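You operate a simulated robot arm through the tools that you are given. There is no shell and no other tool.

Carry out the task below with a simulated robot arm. There is one attempt and no reset: what you move stays moved.

TASK
Light the film, lay the orange HOLD tag on the box of its line, and save that line.
Fine: the film stays on the lamp; switch the lamp off at the end.

Only the result counts: the job must be done as asked and must still hold three seconds after the hand-in. Knocking over, shifting, dropping, spilling or breaking anything else fails it.

THE ROBOT
A 6-joint arm with a two-finger parallel gripper, fixed in place. Base frame: the origin is at the foot of the arm, x ahead of it, y to its left, z up; the work surface is at about z = 0. Units: m, rad, N and s.
With the tool pointing down near the work surface it reaches from about 0.14 to 0.58 m from the base axis. Its first joint turns from -1.152 to 1.152 rad. Payload 2.1 kg.
The tool frame sits at the grasp point between the pads (the TCP): z along the fingers, y along the line on which they close. The tips reach 0.03 m beyond it. The gripper opens to 0.094 m. The fingers are 0.028 m wide and 0.01 m thick; the gripper's body (0.05 by 0.096 m) begins 0.055 m behind the TCP.
Orientation is that of the tool frame in the base frame, as a unit quaternion [x, y, z, w]. With the fingers straight down and closing along the base's y, the tool's x points along the base's -x, its y along +y and its z along -z.

THE INTERFACE
- The arm moves only by the tool drive_tool. Its argument "steps" is one flat list of numbers, 7 for each row, row after row: the opening, from 0 (shut) to 1 (fully open), then the shift along the tool's x, y, z in m, then the turn, a rotation vector about the tool's x, y, z in rad. In form: [gripper, x, y, z, rx, ry, rz, gripper, x, y, z, rx, ry, rz, ...]. A call has 1 to 20 rows; each row shifts and turns the commanded pose from where the row before left it, along the tool's axes as they then stand. Each row takes 0.2 s and may step no farther than 0.05 m and 0.15 rad from the row before; otherwise, or with a gripper value out of range, the whole call is refused. Where a pose cannot be reached the arm comes as near as it can. A force on the tool above 40 N (or 10 N above the force at the start of the call, whichever is more), or a blocked arm, ends the call early, and 0.2 s more pass. The fingers move at their own pace (about 0.072 m/s each) and stop on an object; they squeeze with about 35 N. The grip force told is the motor's: it shows also when the fingers shut on nothing. Time passes only in rows, and 0.2 s behind the last, so rows that do not move let the fingers close. The reply holds the time, the measured pose of the TCP, the force on the tool along the base axes, the opening and the grip force, in the units named above and with some noise, with the torque about the TCP (base axes, N m) and any sound that the robot's microphone picked up.
- Cameras (640 x 400 px; columns grow to the right, rows downward): "scene" is fixed at [0.0506, -0.3812, 0.4838]; the picture's right is [0.74, -0.68, 0.00], its down [-0.32, -0.35, -0.88] and it looks along [0.59, 0.65, -0.48] (base axes); focal length 242 px, centre (320, 200). "wrist" rides on the gripper at [0.076, 0.014, -0.102] in the tool frame; the picture's right is [-0.18, 0.98, 0.00], its down [-0.75, -0.14, -0.64] and it looks along [-0.63, -0.12, 0.77] (tool axes); focal length 243 px, centre (320, 200).
- get_image(camera): a new picture of that camera. No time passes.
- probe_pixels(camera, pixels): for up to 12 pixels [column, row] of the newest picture of that camera ("zoom" is the newest enlarged one), the place [x, y, z] in the base frame of the surface seen there, good to about 0.003 m, but the place of the scene camera against the robot may be out by one fixed shift of up to 0.025 m in any direction. No time passes.
- zoom(camera, box): a new picture of the part [left, top, right, bottom] of that camera's present view, enlarged. No time passes.
- close_job(): hands the job in; it is judged then, once.

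Leave the gripper open and the arm clear of the work at the hand-in unless told otherwise.

The tools are called after ">>>" as name(argument=value, ...) on one line, values as JSON. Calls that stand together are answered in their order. drive_tool: Moves the arm, as the interface text tells. Its arguments: {"type":"object","properties":{"steps":{"type":"array"}},"required":["steps"]} The other tools are called the same way: get_image (camera) takes a picture; probe_pixels (camera, pixels) gives the place of the surface under pixels of a picture; zoom (camera, box) takes an enlarged picture of a part of a camera's view; close_job () hands the job in.

At the start:

```text
time: 0.0
ee_pos: [0.3784, -0.0175, 0.3532]
orientation: [0.0, 1.0, 0.0, 0.0]
ft_force: [0.3, -0.4, -0.6]
moment: [-0.01, 0.01, 0.0]
gripper_width: 0.0942
grip_force: 0.1
```

scene: 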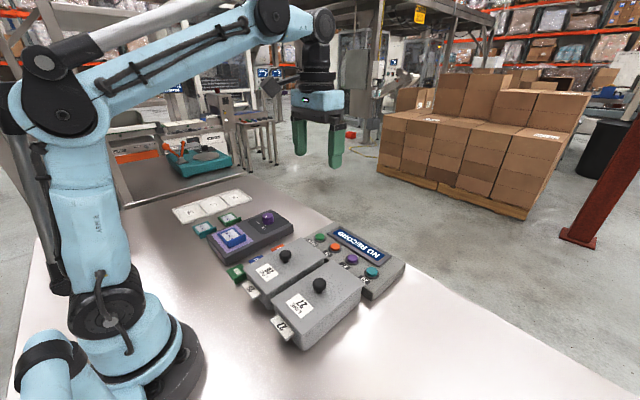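
wrist: 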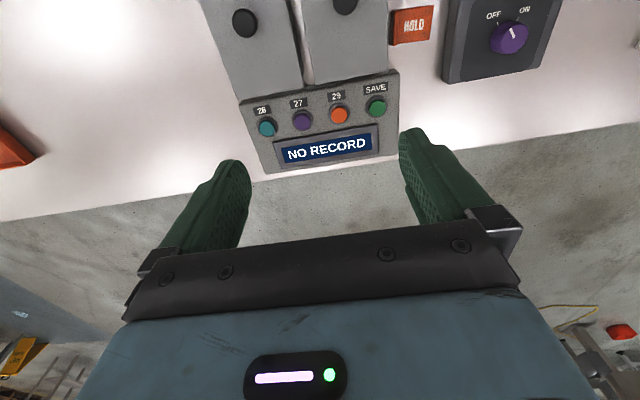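

I start with enlarged views of the work area: boxes with knobs, a panel with buttons 26/27/29/SAVE and a "NO RECORD" display, a lamp with an OFF/ON knob, and the tags.

>>> zoom(camera="scene", box=[160, 180, 300, 268])

>>> zoom(camera="scene", box=[220, 220, 420, 350])

>>> zoom(camera="wrist", box=[180, 0, 580, 180])

```text
4.55 times, centred on (230, 224) of scene
```

zoom: 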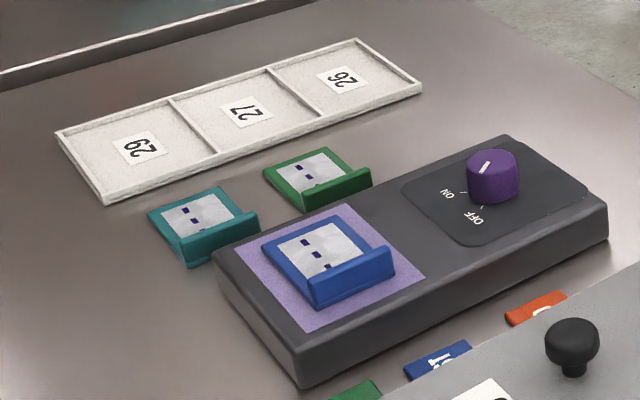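

```text
3.08 times, centred on (320, 285) of scene
```

zoom: 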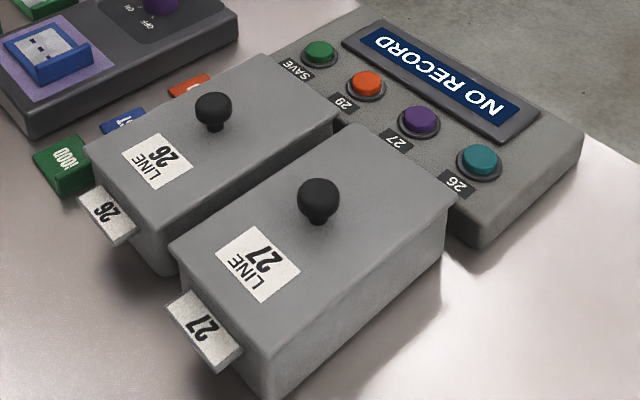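

```text
1.60 times, centred on (380, 90) of wrist
```

zoom: 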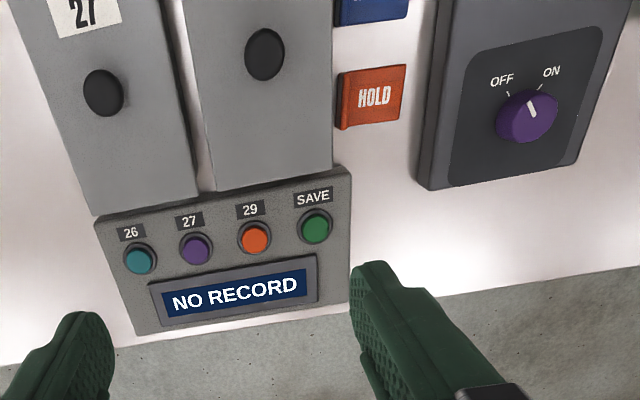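

The lamp knob, tag and panel are visible, but only two boxes (26, 27) can be seen. I'll probe key points in both cameras to learn positions and the offset between them.

>>> get_image(camera="wrist")

>>> probe_pixels(camera="wrist", pixels=[[510, 36], [413, 25], [377, 108], [340, 115], [303, 121], [268, 128], [244, 22], [345, 3], [10, 150], [600, 100], [395, 45], [430, 40]])

>>> get_image(camera="scene")

>>> probe_pixels(camera="scene", pixels=[[268, 214], [319, 237], [335, 247], [351, 258], [371, 271], [285, 254], [320, 283], [278, 249], [234, 236], [265, 271], [300, 305], [237, 271]])

```text
taken
```

wrist: 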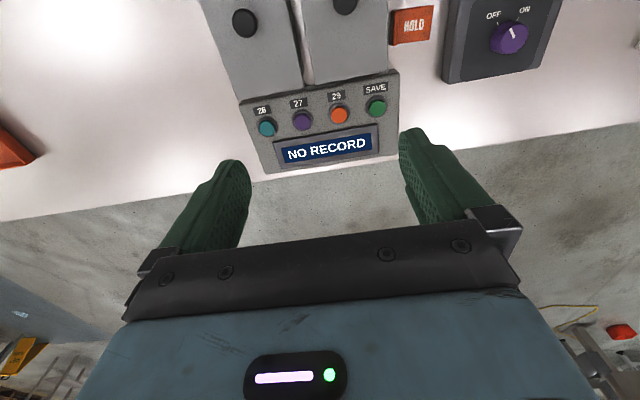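

```text
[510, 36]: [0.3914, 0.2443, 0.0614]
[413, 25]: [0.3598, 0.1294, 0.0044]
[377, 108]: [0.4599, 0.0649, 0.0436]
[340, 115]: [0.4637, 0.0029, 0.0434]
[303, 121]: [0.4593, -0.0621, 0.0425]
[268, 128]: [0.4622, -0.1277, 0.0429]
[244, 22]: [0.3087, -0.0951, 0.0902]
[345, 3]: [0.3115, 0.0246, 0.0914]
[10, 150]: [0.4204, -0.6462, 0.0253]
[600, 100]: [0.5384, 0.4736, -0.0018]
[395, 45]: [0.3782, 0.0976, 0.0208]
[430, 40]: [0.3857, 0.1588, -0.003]
```

```text
taken
```

scene: 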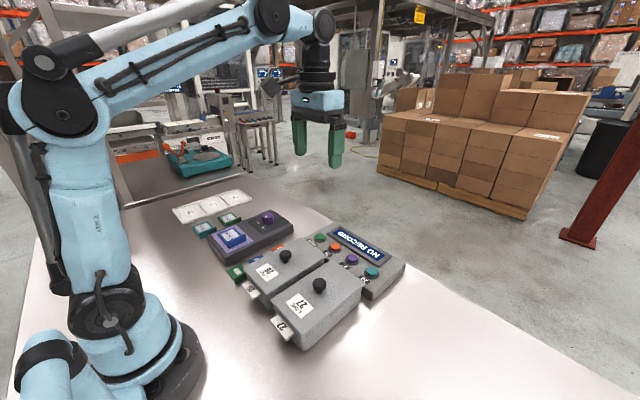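

```text
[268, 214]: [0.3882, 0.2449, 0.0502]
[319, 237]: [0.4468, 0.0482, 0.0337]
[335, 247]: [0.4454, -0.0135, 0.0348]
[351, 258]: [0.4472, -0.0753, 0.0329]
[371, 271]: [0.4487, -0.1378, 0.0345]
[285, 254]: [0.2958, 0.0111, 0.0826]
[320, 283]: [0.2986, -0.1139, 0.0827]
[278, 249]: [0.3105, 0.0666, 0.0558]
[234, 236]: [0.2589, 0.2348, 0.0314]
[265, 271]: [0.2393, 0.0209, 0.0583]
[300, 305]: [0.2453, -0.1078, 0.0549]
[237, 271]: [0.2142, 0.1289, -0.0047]
```

Wrist vs. scene shift is about (+0.015, +0.015, +0.009). I'll pull the arm back (tool +x = base −x) and up slightly for an overview with the wrist camera.

>>> drive_tool(steps=[1, 0.04, 0, 0, 0, 0, 0, 1, 0.04, 0, 0, 0, 0, 0, 1, 0.04, 0, 0, 0, 0, 0, 1, 0.03, 0.0, 0, 0, 0, 0, 1, 0, 0.03, 0, 0, 0, 0, 1, 0, 0.04, 0, 0, 0, 0])

>>> get_image(camera="wrist")

>>> get_image(camera="scene")

```text
time: 1.4
ee_pos: [0.2294, 0.0521, 0.3548]
orientation: [0.0, 1.0, -0.001, 0.0]
ft_force: [0.4, -0.2, 0.2]
moment: [0.0, -0.03, -0.01]
gripper_width: 0.0939
grip_force: 0.1
```

```text
taken
```

wrist: 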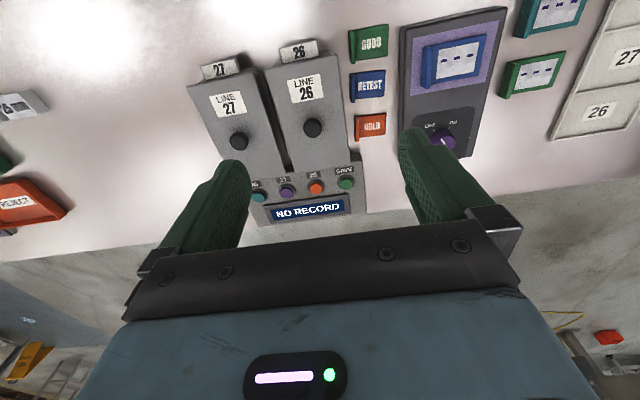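

```text
taken
```

scene: 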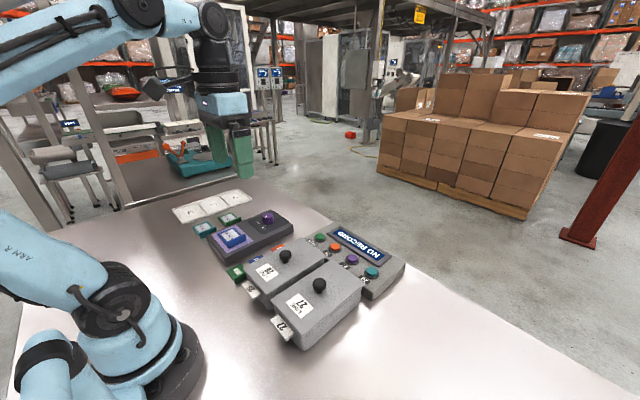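

There's more at the left of the picture (a REJECT item, something green and a white item). I'll zoom, then swing around to look at that side.

>>> zoom(camera="wrist", box=[0, 60, 160, 260])

>>> zoom(camera="wrist", box=[340, 0, 640, 170])

>>> drive_tool(steps=[1, 0, -0.04, 0, 0, 0, 0, 1, 0, -0.04, 0, 0, 0, 0, 1, 0, -0.04, 0, 0, 0, 0, 1, 0, -0.04, 0, 0, 0, 0, 1, 0, -0.04, 0, 0, 0, 0, 1, 0, -0.04, 0, 0, 0, 0, 1, 0, -0.04, 0, 0, 0, 0])

>>> get_image(camera="wrist")

```text
2.00 times, centred on (80, 160) of wrist
```

zoom: 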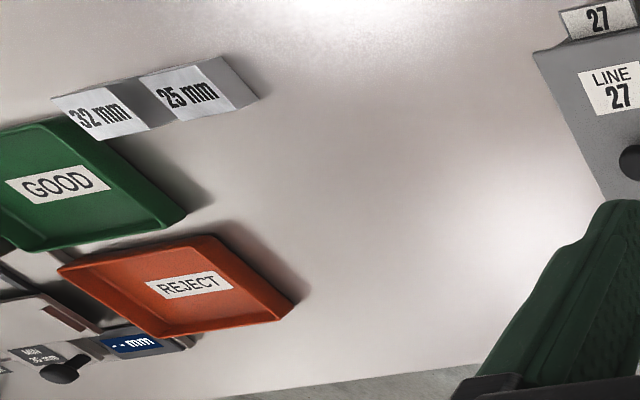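

```text
2.13 times, centred on (490, 85) of wrist
```

zoom: 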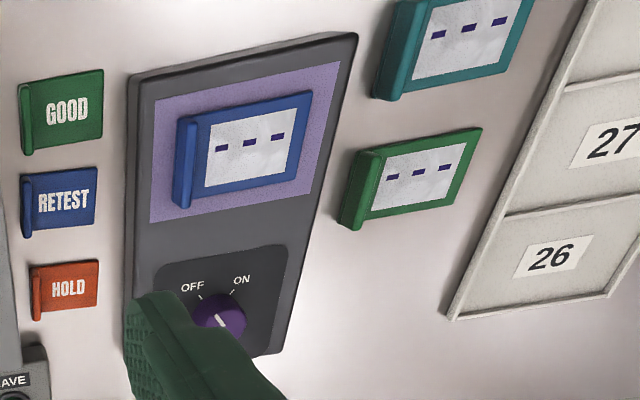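

```text
time: 3.0
ee_pos: [0.2288, -0.2296, 0.3542]
orientation: [0.0, 1.0, 0.0, 0.0]
ft_force: [-0.3, -0.7, 0.6]
moment: [-0.01, -0.03, 0.0]
gripper_width: 0.094
grip_force: 0.1
```

```text
taken
```

wrist: 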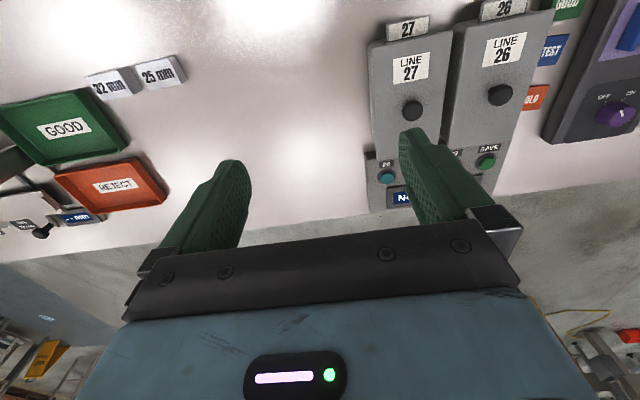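

The far side holds another station (GOOD/REJECT trays, gauge), unrelated. Now I go over toward the lamp and look closely at the knob and the film.

>>> drive_tool(steps=[1, -0.003, 0.045, 0, 0, 0, 0, 1, -0.003, 0.045, 0, 0, 0, 0, 1, -0.003, 0.045, 0, 0, 0, 0, 1, -0.003, 0.045, 0, 0, 0, 0, 1, -0.003, 0.045, 0, 0, 0, 0, 1, -0.003, 0.045, 0, 0, 0, 0, 1, -0.003, 0.045, 0, 0, 0, 0, 1, -0.003, 0.045, 0, 0, 0, 0, 1, -0.003, 0.045, 0.02, 0, 0, 0, 1, -0.003, 0.045, 0.03, 0, 0, 0, 1, 0, 0.04, 0.03, 0, 0, 0, 1, 0, 0, 0.02, 0, 0, 0, 1, 0, 0, 0, 0, 0, 0])

>>> get_image(camera="wrist")

```text
refused: row 10 steps farther than a row can; nothing moved
```

```text
taken
```

wrist: 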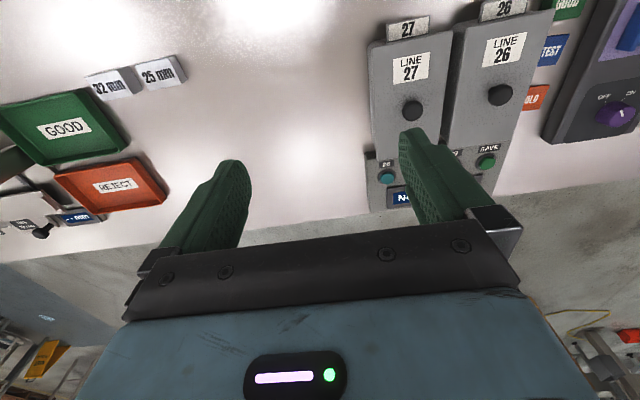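

The call was refused because row 10's step was too long. I'll resend it with smaller steps.

>>> drive_tool(steps=[1, -0.003, 0.045, 0, 0, 0, 0, 1, -0.003, 0.045, 0, 0, 0, 0, 1, -0.003, 0.045, 0, 0, 0, 0, 1, -0.003, 0.045, 0, 0, 0, 0, 1, -0.003, 0.045, 0, 0, 0, 0, 1, -0.003, 0.045, 0, 0, 0, 0, 1, -0.003, 0.045, 0, 0, 0, 0, 1, -0.003, 0.045, 0, 0, 0, 0, 1, -0.003, 0.045, 0, 0, 0, 0, 1, -0.003, 0.045, 0, 0, 0, 0, 1, 0, 0.04, 0, 0, 0, 0, 1, 0, 0, 0.04, 0, 0, 0, 1, 0, 0, 0.04, 0, 0, 0, 1, 0, 0, 0.02, 0, 0, 0, 1, 0, 0, 0, 0, 0, 0])

>>> get_image(camera="wrist")

```text
time: 6.2
ee_pos: [0.2576, 0.2608, 0.2531]
orientation: [0.0, 1.0, -0.001, 0.0]
ft_force: [0.3, 0.5, -0.3]
moment: [0.02, 0.01, 0.01]
gripper_width: 0.0938
grip_force: 0.1
```

```text
taken
```

wrist: 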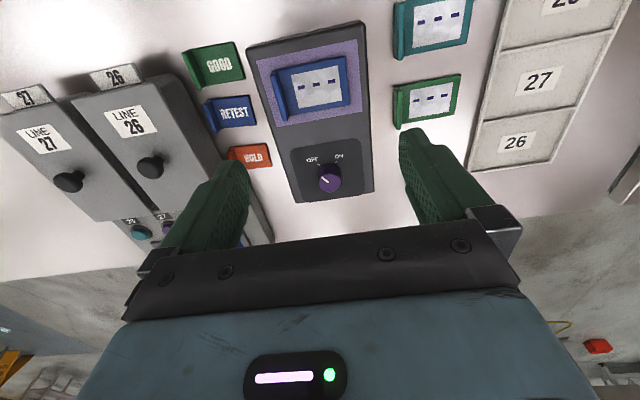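

The knob is at (329,177). I'll zoom in on it and on the film and probe the knob, the film and the HOLD tag.

>>> zoom(camera="wrist", box=[280, 140, 380, 205])

>>> zoom(camera="wrist", box=[180, 30, 380, 180])

>>> probe_pixels(camera="wrist", pixels=[[329, 172], [329, 178], [320, 178], [339, 178], [316, 165], [338, 162], [253, 157], [237, 152], [233, 165], [268, 155], [300, 188], [355, 188]])

```text
6.15 times, centred on (330, 172) of wrist
```

zoom: 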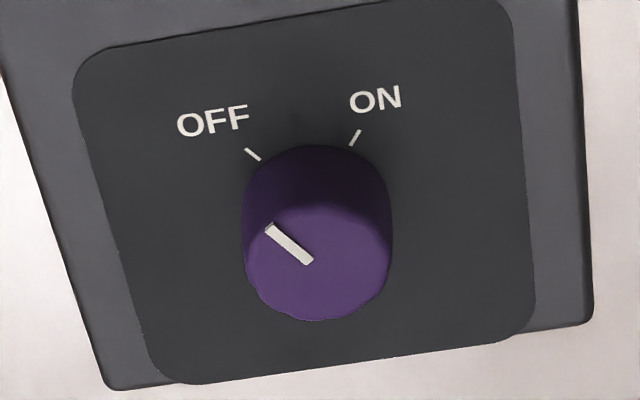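

```text
2.67 times, centred on (280, 105) of wrist
```

zoom: 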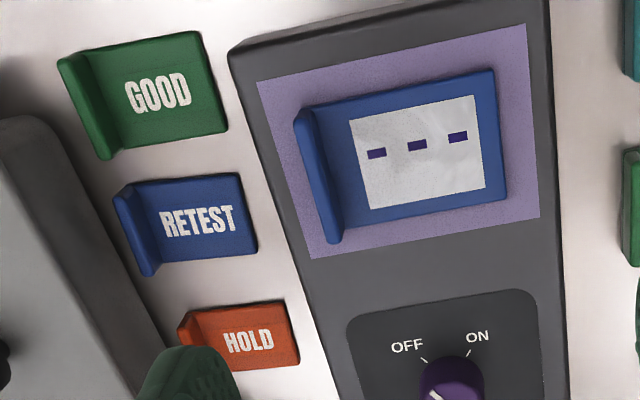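

```text
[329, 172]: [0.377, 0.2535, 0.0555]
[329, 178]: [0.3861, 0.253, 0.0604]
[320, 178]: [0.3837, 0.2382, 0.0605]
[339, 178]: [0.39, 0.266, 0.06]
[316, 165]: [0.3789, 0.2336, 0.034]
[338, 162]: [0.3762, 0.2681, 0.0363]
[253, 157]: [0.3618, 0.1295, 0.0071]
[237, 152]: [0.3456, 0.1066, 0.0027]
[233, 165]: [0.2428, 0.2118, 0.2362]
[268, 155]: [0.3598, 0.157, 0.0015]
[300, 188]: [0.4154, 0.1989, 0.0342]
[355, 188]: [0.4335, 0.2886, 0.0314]
```

The knob points at OFF. I re-zoom the knob to measure its centre and the tick directions precisely.

>>> zoom(camera="wrist", box=[280, 140, 380, 205])

>>> probe_pixels(camera="zoom", pixels=[[318, 262], [252, 265], [388, 255], [320, 212], [320, 314], [270, 230], [308, 261], [247, 150], [259, 159], [360, 132], [351, 144], [318, 235]])

```text
6.15 times, centred on (330, 172) of wrist
```

zoom: 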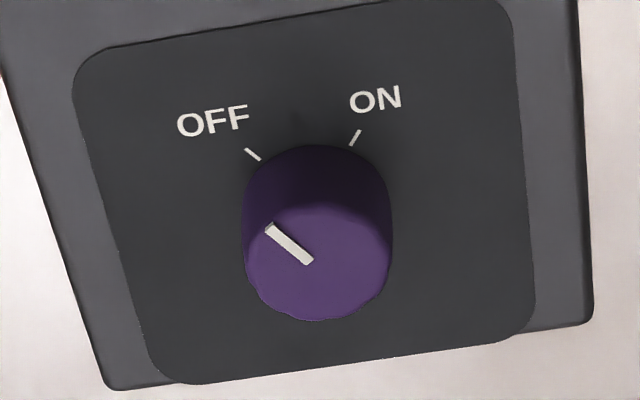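

```text
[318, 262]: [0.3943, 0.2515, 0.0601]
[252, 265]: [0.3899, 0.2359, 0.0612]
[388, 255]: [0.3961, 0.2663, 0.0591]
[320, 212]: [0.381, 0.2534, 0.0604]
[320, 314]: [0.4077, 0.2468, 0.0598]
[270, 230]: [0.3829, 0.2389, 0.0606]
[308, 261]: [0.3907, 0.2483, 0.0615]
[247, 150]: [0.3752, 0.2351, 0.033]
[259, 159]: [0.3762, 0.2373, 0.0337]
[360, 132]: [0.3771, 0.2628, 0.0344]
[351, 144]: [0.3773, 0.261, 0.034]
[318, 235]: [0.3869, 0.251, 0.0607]
```

Knob centre ≈ (0.394, 0.2507), top z 0.060, face z 0.034; ticks about ±40° around the −x direction. I move above it and pre-turn the tool −40° so that I can turn +80° after gripping.

>>> drive_tool(steps=[1, -0.0341, -0.0025, 0, 0, 0, 0, 1, -0.0341, -0.0025, 0, 0, 0, 0, 1, -0.0341, -0.0025, 0, 0, 0, 0, 1, -0.0341, -0.0025, 0, 0, 0, 0, 0.7, 0, 0, 0.026, 0, 0, -0.14, 0.7, 0, 0, 0.026, 0, 0, -0.14, 0.7, 0, 0, 0.026, 0, 0, -0.14, 0.7, 0, 0, 0.026, 0, 0, -0.14, 0.7, 0, 0, 0.026, 0, 0, -0.14, 0.7, 0, 0, 0, 0, 0, 0])

>>> get_image(camera="wrist")

>>> zoom(camera="scene", box=[180, 150, 340, 250])

```text
time: 8.4
ee_pos: [0.3954, 0.2524, 0.1239]
orientation: [-0.344, 0.939, 0.0, 0.0]
ft_force: [0.1, 1.1, 0.4]
moment: [-0.01, -0.01, 0.01]
gripper_width: 0.066
grip_force: 0.1
```

```text
taken
```

wrist: 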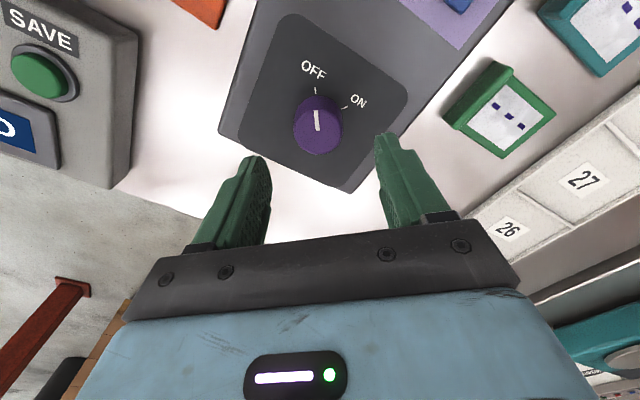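

```text
4.00 times, centred on (260, 200) of scene
```

zoom: 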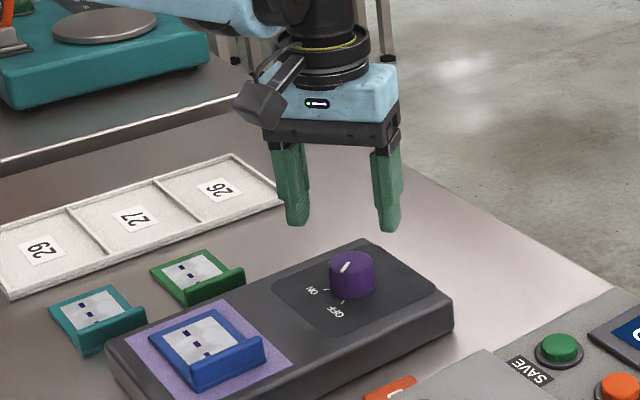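

The pointer now lines up with the tool axis. I'll check the knob centre from close range before descending.

>>> probe_pixels(camera="wrist", pixels=[[318, 133], [295, 132], [342, 130], [318, 152], [318, 113], [316, 91], [346, 106], [317, 112], [317, 128]])

```text
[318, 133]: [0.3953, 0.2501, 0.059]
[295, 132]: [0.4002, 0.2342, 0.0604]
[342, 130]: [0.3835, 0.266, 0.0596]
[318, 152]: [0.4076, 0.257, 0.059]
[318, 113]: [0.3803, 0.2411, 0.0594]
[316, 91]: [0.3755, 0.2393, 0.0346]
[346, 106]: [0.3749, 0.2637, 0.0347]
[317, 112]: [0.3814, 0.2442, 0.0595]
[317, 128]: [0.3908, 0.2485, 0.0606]
```

Centre ≈ (0.393, 0.250). I nudge 2 mm, descend to put the tips about z 0.042, and close on the knob.

>>> drive_tool(steps=[0.7, 0.002, 0, 0.018, 0, 0, 0, 0.7, 0, 0, 0.018, 0, 0, 0, 0.7, 0, 0, 0.016, 0, 0, 0, 0.7, 0, 0, 0, 0, 0, 0, 0.2, 0, 0, 0, 0, 0, 0, 0.2, 0, 0, 0, 0, 0, 0, 0.2, 0, 0, 0, 0, 0, 0, 0.2, 0, 0, 0, 0, 0, 0])

```text
time: 10.2
ee_pos: [0.3938, 0.2498, 0.0706]
orientation: [-0.342, 0.94, -0.002, 0.0]
ft_force: [9.6, -11.7, -9.3]
moment: [-0.25, -0.28, 0.03]
gripper_width: 0.0368
grip_force: 44.4
```

The grip holds at 37 mm (knob diameter), with a small sideways load of about 15 N along the closing direction. I ease 1.5 mm along tool −y to relieve it.

>>> drive_tool(steps=[0.2, 0, -0.0015, 0, 0, 0, 0, 0.2, 0, 0, 0, 0, 0, 0])

```text
time: 10.8
ee_pos: [0.3948, 0.2492, 0.071]
orientation: [-0.343, 0.939, -0.001, 0.0]
ft_force: [8.9, -5.7, -18.3]
moment: [-0.5, -0.12, -0.02]
gripper_width: 0.0367
grip_force: 44.6
```

Sideways load fell; now there is a −18 N vertical pull. I ease 1 mm downward (tool +z) to relax it.

>>> drive_tool(steps=[0.2, 0, -0.0005, 0.001, 0, 0, 0, 0.2, 0, 0, 0, 0, 0, 0])

```text
time: 11.4
ee_pos: [0.3945, 0.2503, 0.0706]
orientation: [-0.343, 0.939, 0.0, 0.0]
ft_force: [4.1, -4.9, 11.0]
moment: [-0.17, -0.37, -0.01]
gripper_width: 0.0367
grip_force: 45.3
```

Loads are small. Now I turn clockwise (about tool +z) by 1.4 rad.

>>> drive_tool(steps=[0.2, 0, 0, -0.0004, 0, 0, 0.14, 0.2, 0, 0, 0, 0, 0, 0.14, 0.2, 0, 0, 0, 0, 0, 0.14, 0.2, 0, 0, 0, 0, 0, 0.14, 0.2, 0, 0, 0, 0, 0, 0.14, 0.2, 0, 0, 0, 0, 0, 0.14, 0.2, 0, 0, 0, 0, 0, 0.14, 0.2, 0, 0, 0, 0, 0, 0.14, 0.2, 0, 0, 0, 0, 0, 0.14, 0.2, 0, 0, 0, 0, 0, 0.14, 0.2, 0, 0, 0, 0, 0, 0])

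>>> get_image(camera="wrist")

>>> zoom(camera="scene", box=[160, 180, 320, 280])

```text
time: 13.8
ee_pos: [0.3948, 0.2504, 0.0711]
orientation: [0.343, 0.939, 0.001, 0.0]
ft_force: [2.5, 19.7, 8.4]
moment: [0.68, 0.0, 0.46]
gripper_width: 0.0367
grip_force: 45.4
```

```text
taken
```

wrist: 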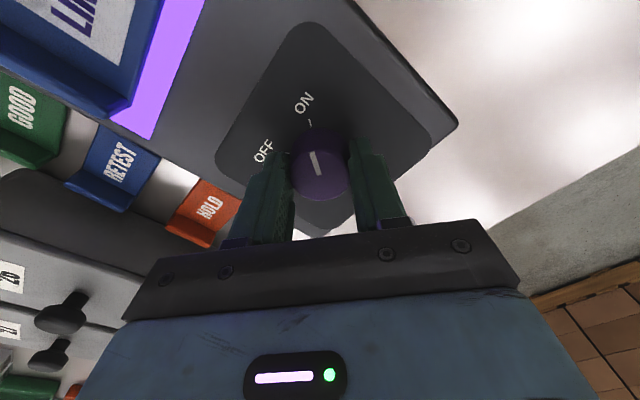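

```text
4.00 times, centred on (240, 230) of scene
```

zoom: 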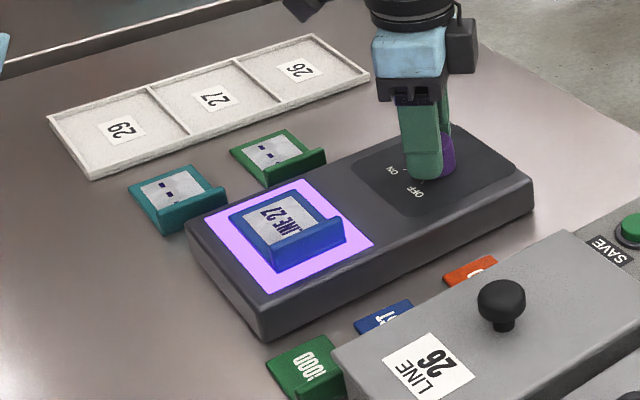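

The lamp is lit and the film appears to read "LINE 27". I zoom in to be sure.

>>> zoom(camera="scene", box=[205, 220, 255, 252])

>>> zoom(camera="wrist", box=[0, 0, 240, 150])

```text
12.50 times, centred on (230, 236) of scene
```

zoom: 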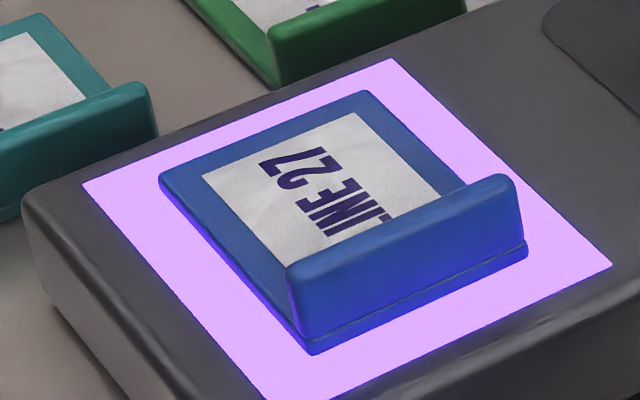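

```text
2.67 times, centred on (120, 75) of wrist
```

zoom: 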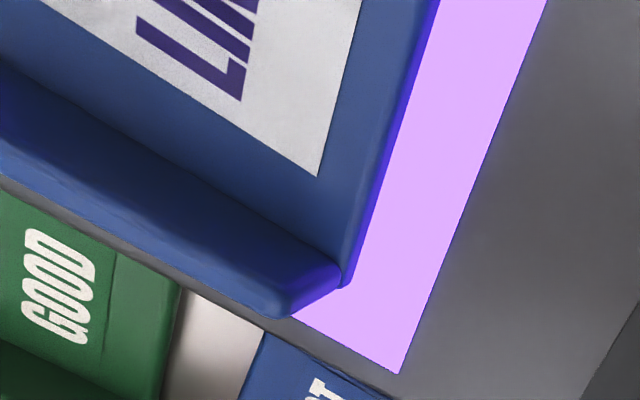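

The film reads LINE 27. I release the knob, rise, turn the tool back straight and look at the film from above.

>>> drive_tool(steps=[0.7, 0, 0, 0, 0, 0, 0, 0.7, 0, 0, 0, 0, 0, 0, 0.7, 0, 0, 0, 0, 0, 0, 0.7, 0, 0, -0.03, 0, 0, 0, 0.7, 0, 0, -0.04, 0, 0, 0, 0.7, 0, 0, -0.04, 0, 0, -0.14, 0.7, 0, 0, -0.04, 0, 0, -0.14, 0.7, 0, 0, -0.03, 0, 0, -0.14, 0.7, 0, 0, 0, 0, 0, -0.14, 0.7, 0, 0, 0, 0, 0, -0.14, 0.7, 0.04, 0, 0, 0, 0, 0, 0.7, 0.04, 0, 0, 0, 0, 0, 0.7, 0.04, 0, 0, 0, 0, 0, 0.7, 0.04, 0, 0, 0, 0, 0, 0.7, 0, -0.04, 0, 0, 0, 0, 0.7, 0, -0.04, 0, 0, 0, 0, 0.7, 0, 0, 0, 0, 0, 0])

>>> get_image(camera="wrist")

```text
time: 17.4
ee_pos: [0.236, 0.1692, 0.2514]
orientation: [0.001, 1.0, 0.0, 0.0]
ft_force: [-0.3, -0.3, 0.5]
moment: [0.02, 0.06, 0.02]
gripper_width: 0.0657
grip_force: 0.1
```

```text
taken
```

wrist: 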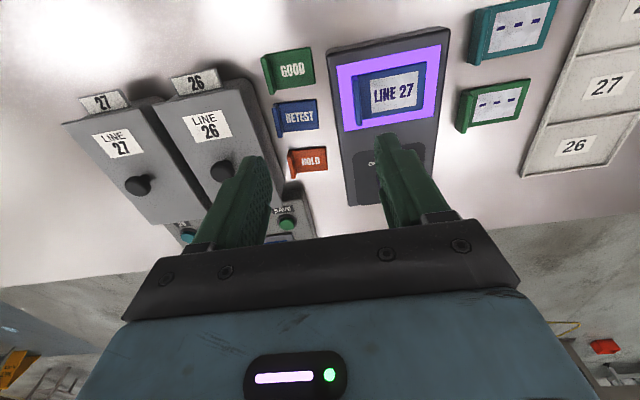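

LINE 27 is clear and the lamp stays on. Next, the HOLD tag at (307,160): I zoom and probe its shape, and box 27's lid.

>>> zoom(camera="wrist", box=[270, 135, 350, 185])

>>> probe_pixels(camera="zoom", pixels=[[145, 130], [150, 200], [190, 280], [170, 135], [205, 285], [180, 170], [290, 200], [440, 110], [455, 260], [210, 300], [120, 250], [500, 200]])

>>> probe_pixels(camera="wrist", pixels=[[66, 125], [145, 104], [171, 222], [208, 212], [103, 136], [136, 153], [117, 143], [138, 184], [160, 170], [102, 101], [160, 210], [128, 105]])

>>> zoom(camera="wrist", box=[50, 70, 250, 240])

```text
8.00 times, centred on (310, 160) of wrist
```

zoom: 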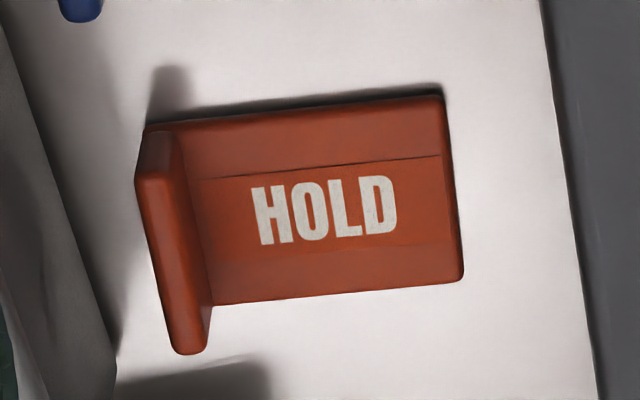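

```text
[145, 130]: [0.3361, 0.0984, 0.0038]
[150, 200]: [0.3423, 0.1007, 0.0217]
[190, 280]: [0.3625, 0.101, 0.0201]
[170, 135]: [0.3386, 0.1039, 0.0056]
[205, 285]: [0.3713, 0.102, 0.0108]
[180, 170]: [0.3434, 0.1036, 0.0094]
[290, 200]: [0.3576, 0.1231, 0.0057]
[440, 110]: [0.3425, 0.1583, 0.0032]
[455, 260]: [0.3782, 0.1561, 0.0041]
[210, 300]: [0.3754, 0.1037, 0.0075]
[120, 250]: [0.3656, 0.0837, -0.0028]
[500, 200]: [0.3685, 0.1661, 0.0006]
```

```text
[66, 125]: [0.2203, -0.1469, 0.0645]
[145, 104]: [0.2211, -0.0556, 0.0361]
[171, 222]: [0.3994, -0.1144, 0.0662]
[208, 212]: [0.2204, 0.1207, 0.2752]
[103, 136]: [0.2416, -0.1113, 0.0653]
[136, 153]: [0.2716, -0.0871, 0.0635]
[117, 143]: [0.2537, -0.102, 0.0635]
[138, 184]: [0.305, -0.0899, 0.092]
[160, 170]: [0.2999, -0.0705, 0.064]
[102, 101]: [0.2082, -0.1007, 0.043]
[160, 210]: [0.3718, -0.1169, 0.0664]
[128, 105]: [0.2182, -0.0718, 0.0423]
```

```text
2.35 times, centred on (150, 155) of wrist
```

zoom: 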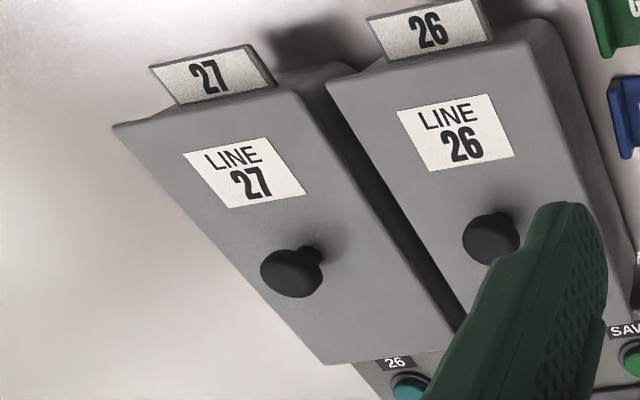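

The tag has a rib (~6 mm thick, 22 mm high) at its −y end around y≈0.101, x 0.338–0.376. The gap to box 26 is narrow, so I move closer for precise measurement.

>>> drive_tool(steps=[1, 0.005, -0.02, 0.03, 0, 0, 0, 1, 0, -0.02, 0.03, 0, 0, 0, 1, 0, 0, 0.025, 0, 0, 0, 1, 0, 0, 0, 0, 0, 0])

>>> get_image(camera="wrist")

>>> zoom(camera="wrist", box=[250, 100, 410, 200])

```text
time: 18.4
ee_pos: [0.2304, 0.1291, 0.164]
orientation: [0.001, 1.0, -0.001, -0.001]
ft_force: [0.4, 0.8, 0.7]
moment: [0.02, 0.02, -0.02]
gripper_width: 0.094
grip_force: 0.2
```

```text
taken
```

wrist: 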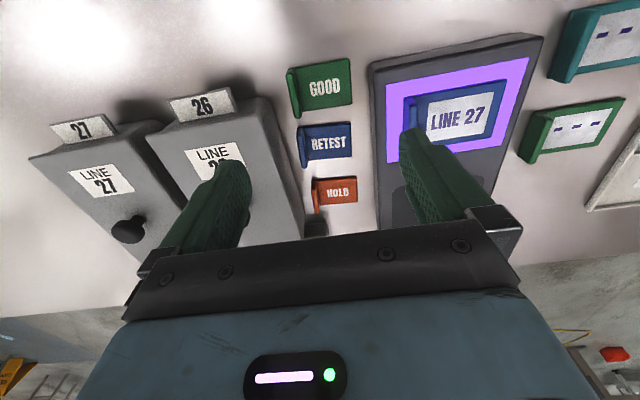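

```text
4.00 times, centred on (330, 150) of wrist
```

zoom: 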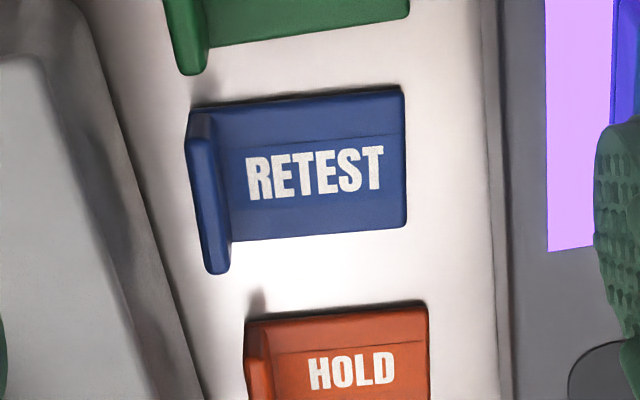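

I move 7 cm forward and a bit left so the tag sits mid-picture.

>>> drive_tool(steps=[1, -0.035, 0, 0, 0, 0, 0, 1, -0.035, 0.0, 0, 0, 0, 0, 1, 0, 0, 0, 0, 0, 0])

>>> get_image(camera="wrist")

>>> zoom(camera="wrist", box=[250, 80, 410, 180])

```text
time: 19.2
ee_pos: [0.3002, 0.1298, 0.1664]
orientation: [0.0, 1.0, 0.0, 0.0]
ft_force: [0.9, 0.4, 1.2]
moment: [-0.01, -0.04, 0.02]
gripper_width: 0.094
grip_force: 0.0
```

```text
taken
```

wrist: 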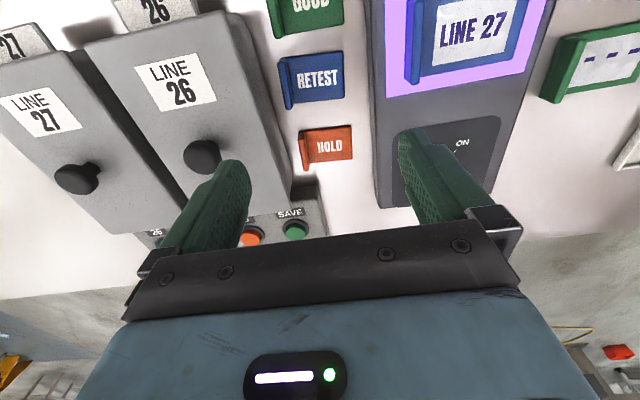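

```text
4.00 times, centred on (330, 130) of wrist
```

zoom: 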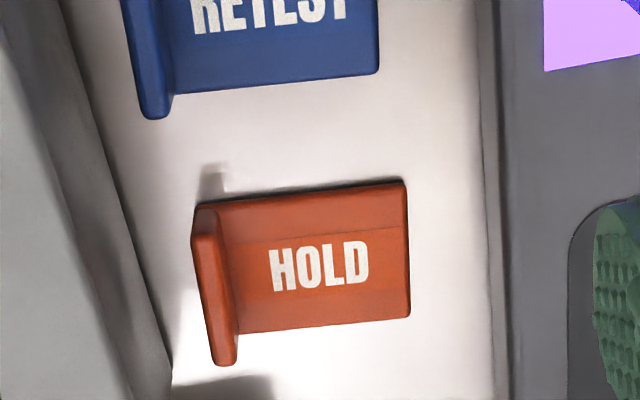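

I probe the rib top, plate edges, box 26's near lid edge and base, and RETEST's end.

>>> probe_pixels(camera="zoom", pixels=[[203, 222], [214, 290], [222, 350], [232, 350], [207, 355], [230, 240], [403, 185], [408, 312], [240, 330], [195, 240], [160, 100], [320, 265]])

>>> probe_pixels(camera="zoom", pixels=[[80, 300], [100, 340], [120, 300], [145, 340], [160, 360], [60, 240], [150, 380], [20, 100], [200, 395], [90, 200], [45, 100], [170, 370]])

```text
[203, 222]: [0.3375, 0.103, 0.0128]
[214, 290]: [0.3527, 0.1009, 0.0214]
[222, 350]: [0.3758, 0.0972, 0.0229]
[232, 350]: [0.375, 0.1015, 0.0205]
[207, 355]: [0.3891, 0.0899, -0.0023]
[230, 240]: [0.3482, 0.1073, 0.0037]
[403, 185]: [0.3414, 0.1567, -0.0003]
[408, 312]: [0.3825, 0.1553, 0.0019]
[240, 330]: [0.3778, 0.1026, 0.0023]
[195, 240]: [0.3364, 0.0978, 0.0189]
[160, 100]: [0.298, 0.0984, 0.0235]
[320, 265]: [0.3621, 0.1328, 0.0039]
```

```text
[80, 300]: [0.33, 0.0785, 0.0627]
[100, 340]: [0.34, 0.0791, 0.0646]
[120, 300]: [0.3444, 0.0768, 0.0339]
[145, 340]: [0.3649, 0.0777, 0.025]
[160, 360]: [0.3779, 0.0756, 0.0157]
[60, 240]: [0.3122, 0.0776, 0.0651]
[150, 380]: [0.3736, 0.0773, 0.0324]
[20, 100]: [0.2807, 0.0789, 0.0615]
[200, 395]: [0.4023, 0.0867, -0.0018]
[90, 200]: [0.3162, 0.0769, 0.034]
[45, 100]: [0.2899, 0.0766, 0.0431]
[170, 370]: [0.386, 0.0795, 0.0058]
```

Box 26's lid edge is at y≈0.079, the rib spans y≈0.0975–0.104. With a 17 mm opening centred at y=0.1015, the finger clears by ~4 mm. I go above the rib with this opening first.

>>> drive_tool(steps=[0.18, -0.0285, -0.014, 0, 0, 0, 0, 0.18, -0.0285, -0.0143, 0, 0, 0, 0, 0.18, 0, 0, 0.03, 0, 0, 0, 0.18, 0, 0, 0.025, 0, 0, 0, 0.18, 0, 0, 0, 0, 0, 0, 0.18, 0, 0, 0, 0, 0, 0])

>>> get_image(camera="wrist")

>>> drive_tool(steps=[0.18, 0, 0, 0, 0, 0, 0])

```text
time: 20.6
ee_pos: [0.3574, 0.1005, 0.1112]
orientation: [-0.001, 1.0, 0.0, 0.0]
ft_force: [-0.3, 0.3, 0.3]
moment: [0.0, 0.02, -0.01]
gripper_width: 0.0168
grip_force: 0.1
```

```text
taken
```

wrist: 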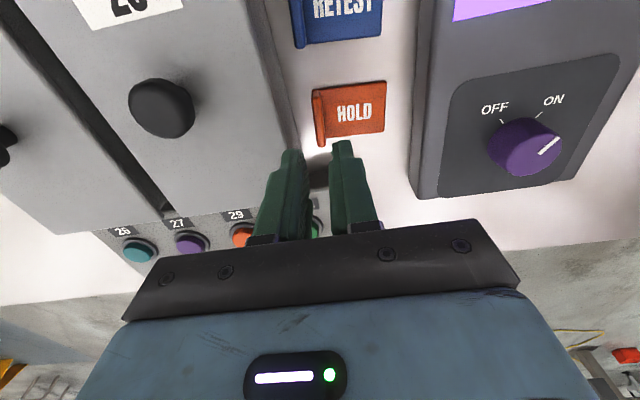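

```text
time: 21.0
ee_pos: [0.3564, 0.1006, 0.1105]
orientation: [0.0, 1.0, 0.0, 0.0]
ft_force: [0.3, -0.6, -0.2]
moment: [0.0, -0.02, 0.01]
gripper_width: 0.0169
grip_force: 0.0
```

I re-measure the rib from here to confirm alignment.

>>> zoom(camera="wrist", box=[260, 60, 420, 160])

>>> probe_pixels(camera="zoom", pixels=[[222, 150], [232, 200], [240, 260], [245, 320], [235, 320], [255, 320], [217, 160], [130, 200], [150, 300], [110, 240], [125, 360], [320, 250]])

```text
4.00 times, centred on (340, 110) of wrist
```

zoom: 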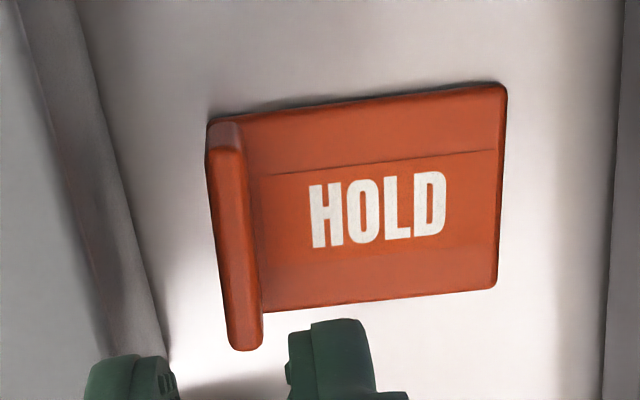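

```text
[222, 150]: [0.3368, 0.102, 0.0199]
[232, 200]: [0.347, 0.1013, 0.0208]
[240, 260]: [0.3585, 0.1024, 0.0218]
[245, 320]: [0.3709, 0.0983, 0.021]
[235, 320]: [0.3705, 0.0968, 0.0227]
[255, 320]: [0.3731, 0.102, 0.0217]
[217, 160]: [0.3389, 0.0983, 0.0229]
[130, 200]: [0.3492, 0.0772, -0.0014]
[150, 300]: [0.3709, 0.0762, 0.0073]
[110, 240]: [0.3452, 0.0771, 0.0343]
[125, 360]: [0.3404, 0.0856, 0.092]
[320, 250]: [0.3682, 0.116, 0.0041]
```

The TCP (y 0.1005) is centred on the rib (≈0.1005). I descend straight to TCP z≈0.037.

>>> drive_tool(steps=[0.18, 0, 0.0003, 0.02, 0, 0, 0, 0.18, 0, 0, 0.02, 0, 0, 0, 0.18, 0, 0, 0.02, 0, 0, 0, 0.18, 0, 0, 0.013, 0, 0, 0, 0.18, 0, 0, 0, 0, 0, 0])

>>> get_image(camera="wrist")

```text
time: 21.7
ee_pos: [0.3563, 0.1003, 0.065]
orientation: [0.0, 1.0, -0.002, -0.002]
ft_force: [-3.1, 2.1, 45.2]
moment: [-1.0, -0.01, -0.06]
gripper_width: 0.0157
grip_force: 0.0
stopped in row 3: the force on the tool passed its limit at 105 N (the readings are from after the stop); the commanded pose is now the measured one
```

```text
taken
```

wrist: 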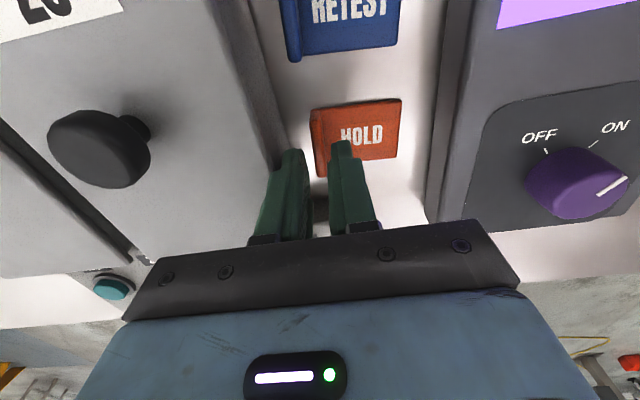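

The descent stopped at z 0.065: moment says contact at y≈0.078 – the wider upper part of the left finger touched box 26's lid edge. I lift off straight up and check that nothing moved.

>>> drive_tool(steps=[0.18, 0, 0, -0.02, 0, 0, 0, 0.18, 0, 0, -0.03, 0, 0, 0, 0.18, 0, 0, -0.03, 0, 0, 0, 0.18, 0, 0, -0.03, 0, 0, 0, 0.18, 0, 0, 0, 0, 0, 0])

>>> get_image(camera="wrist")

>>> zoom(camera="scene", box=[220, 220, 420, 350])

>>> zoom(camera="scene", box=[220, 100, 380, 200])

```text
time: 22.9
ee_pos: [0.3567, 0.1006, 0.1731]
orientation: [0.0, 1.0, -0.003, 0.0]
ft_force: [-0.1, -0.2, -0.9]
moment: [0.0, -0.01, 0.01]
gripper_width: 0.0167
grip_force: 0.1
```

```text
taken
```

wrist: 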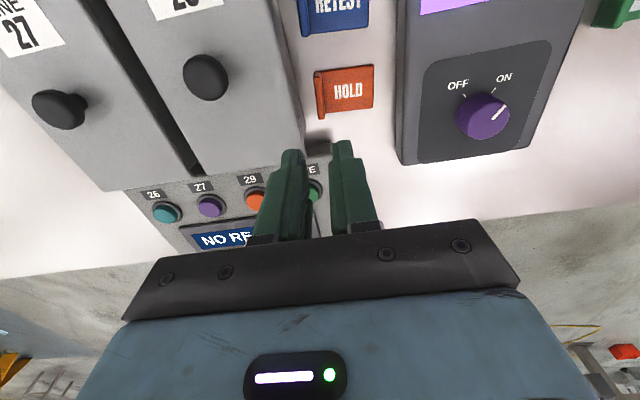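

```text
3.08 times, centred on (320, 285) of scene
```

zoom: 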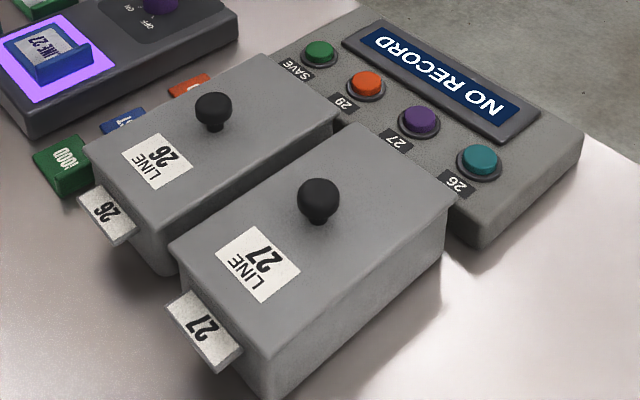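

```text
4.00 times, centred on (300, 150) of scene
```

zoom: 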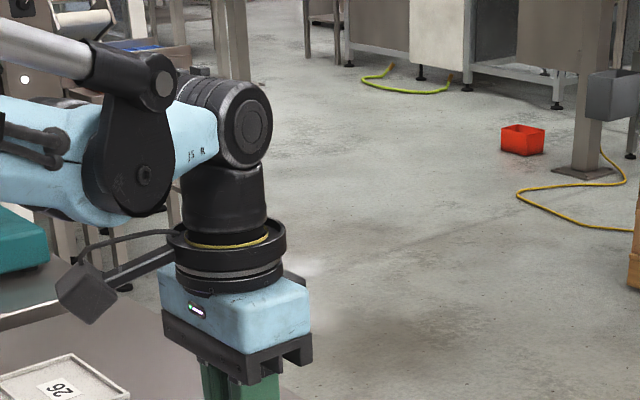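

Nothing moved. Instead I'll grip the tag by its ends along x (rib ends, 4 cm): turn the tool +94° (tag is yawed ~4°), open 50 mm, centred at (0.3575, 0.110).

>>> drive_tool(steps=[0.55, -0.001, 0.0095, 0, 0, 0, 0, 0.55, 0, 0, 0, 0, 0, 0.1367, 0.55, 0, 0, 0, 0, 0, 0.1367, 0.55, 0, 0, 0, 0, 0, 0.1367, 0.55, 0, 0, 0, 0, 0, 0.1367, 0.55, 0, 0, 0, 0, 0, 0.1367, 0.55, 0, 0, 0, 0, 0, 0.1367, 0.55, 0, 0, 0, 0, 0, 0.1367, 0.55, 0, 0, 0, 0, 0, 0.1367, 0.55, 0, 0, 0, 0, 0, 0.1367, 0.55, 0, 0, 0, 0, 0, 0.1367, 0.55, 0, 0, 0, 0, 0, 0.1367, 0.55, 0, 0, 0, 0, 0, 0.1367, 0.55, 0, 0, 0.04, 0, 0, 0, 0.55, 0, 0, 0, 0, 0, 0])

>>> get_image(camera="wrist")

```text
time: 26.1
ee_pos: [0.3595, 0.1109, 0.1328]
orientation: [0.732, 0.682, -0.002, 0.0]
ft_force: [-0.1, -0.4, 0.2]
moment: [-0.02, 0.04, 0.01]
gripper_width: 0.0517
grip_force: 0.0
```

```text
taken
```

wrist: 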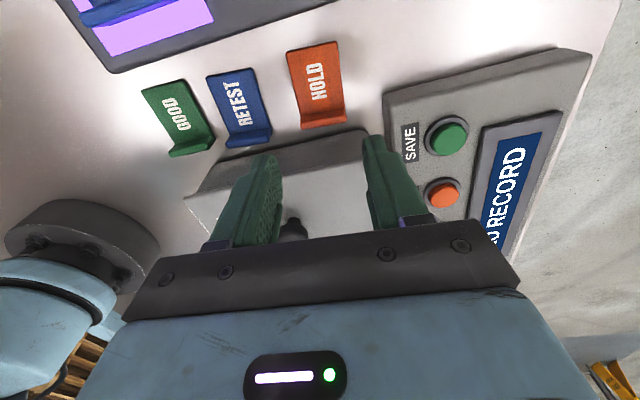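

Good view. I probe the tag ends, the rib, the panel's near edge and RETEST's end for clearance.

>>> zoom(camera="wrist", box=[220, 30, 420, 155])

>>> probe_pixels(camera="zoom", pixels=[[265, 305], [330, 292], [400, 280], [402, 250], [262, 285], [215, 70], [370, 40], [540, 250], [530, 210], [160, 330], [155, 350], [320, 270]])

```text
3.20 times, centred on (320, 92) of wrist
```

zoom: 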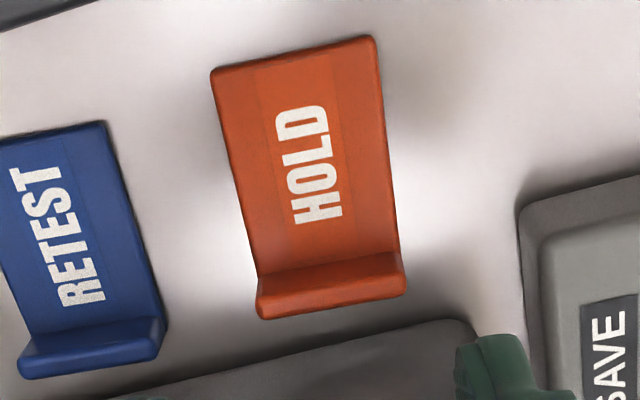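

```text
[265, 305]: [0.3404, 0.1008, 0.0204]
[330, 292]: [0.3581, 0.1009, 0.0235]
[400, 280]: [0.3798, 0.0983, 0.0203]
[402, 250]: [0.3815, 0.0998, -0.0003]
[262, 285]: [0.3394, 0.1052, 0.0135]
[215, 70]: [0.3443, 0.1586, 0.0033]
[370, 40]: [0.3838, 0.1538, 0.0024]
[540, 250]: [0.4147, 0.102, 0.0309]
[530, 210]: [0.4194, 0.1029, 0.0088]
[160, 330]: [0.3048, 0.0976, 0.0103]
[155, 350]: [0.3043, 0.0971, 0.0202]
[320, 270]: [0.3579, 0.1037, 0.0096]
```

Tag centre at this y is x≈0.360, matching the TCP; clearances of ~15 mm either side. I descend to TCP z≈0.034.

>>> drive_tool(steps=[0.55, 0, 0, 0.025, 0, 0, 0, 0.55, 0, 0, 0.025, 0, 0, 0, 0.55, 0, 0, 0.025, 0, 0, 0, 0.55, 0, 0, 0.015, 0, 0, 0, 0.55, 0, 0, 0.008, 0, 0, 0, 0.55, 0, 0, 0, 0, 0, 0])

>>> get_image(camera="wrist")

```text
time: 27.5
ee_pos: [0.3576, 0.11, 0.0362]
orientation: [0.731, 0.683, -0.002, 0.001]
ft_force: [-0.8, -0.4, 0.0]
moment: [0.01, 0.03, -0.01]
gripper_width: 0.0514
grip_force: 0.2
```

```text
taken
```

wrist: 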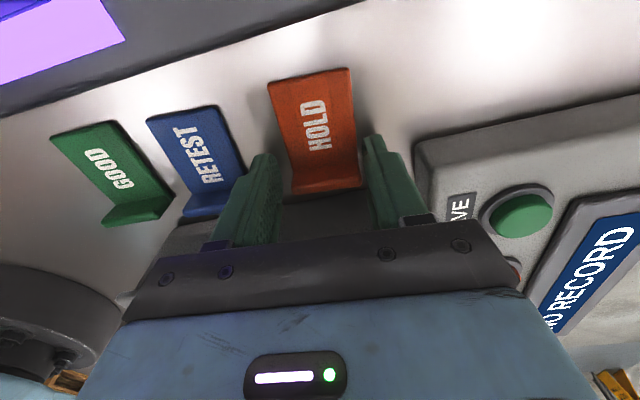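

No contact. I lower 3 mm more and close on the tag.

>>> drive_tool(steps=[0.55, 0, 0, 0.003, 0, 0, 0, 0.3, 0, 0, 0, 0, 0, 0, 0.3, 0, 0, 0, 0, 0, 0, 0.3, 0, 0, 0, 0, 0, 0])

>>> get_image(camera="wrist")

```text
time: 28.5
ee_pos: [0.3582, 0.1088, 0.0328]
orientation: [0.731, 0.682, -0.002, 0.001]
ft_force: [-0.4, -0.3, 3.0]
moment: [0.08, -0.03, 0.01]
gripper_width: 0.043
grip_force: 35.2
```

```text
taken
```

wrist: 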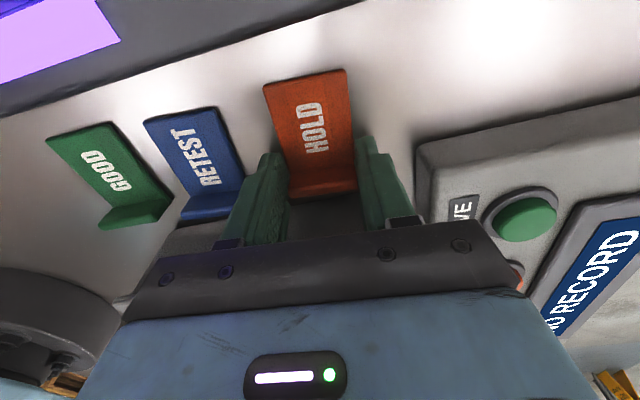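

Gripped at 43 mm. I lift straight up.

>>> drive_tool(steps=[0.3, 0, 0, -0.015, 0, 0, 0, 0.3, 0, 0, -0.03, 0, 0, 0, 0.3, 0, 0, -0.04, 0, 0, 0, 0.3, 0, 0, -0.04, 0, 0, 0, 0.3, 0, 0, -0.04, 0, 0, 0, 0.3, 0, 0, 0, 0, 0, 0])

>>> get_image(camera="wrist")

>>> get_image(camera="scene")

```text
time: 29.9
ee_pos: [0.3574, 0.1119, 0.1997]
orientation: [0.731, 0.683, -0.002, 0.0]
ft_force: [0.1, -0.1, 0.5]
moment: [0.0, 0.02, -0.02]
gripper_width: 0.0428
grip_force: 35.0
```

```text
taken
```

wrist: 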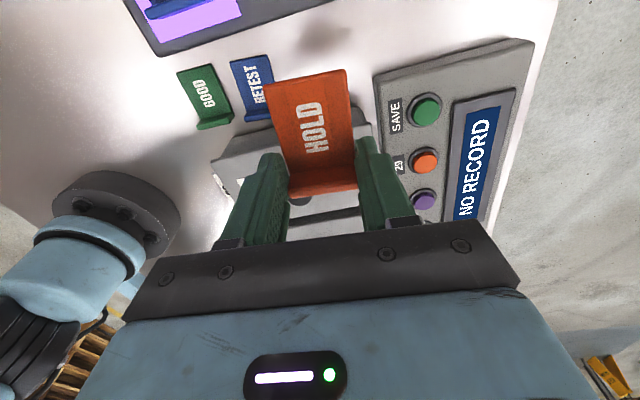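

```text
taken
```

scene: 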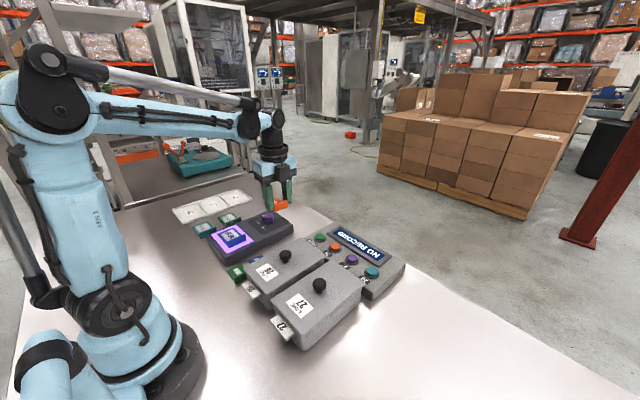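

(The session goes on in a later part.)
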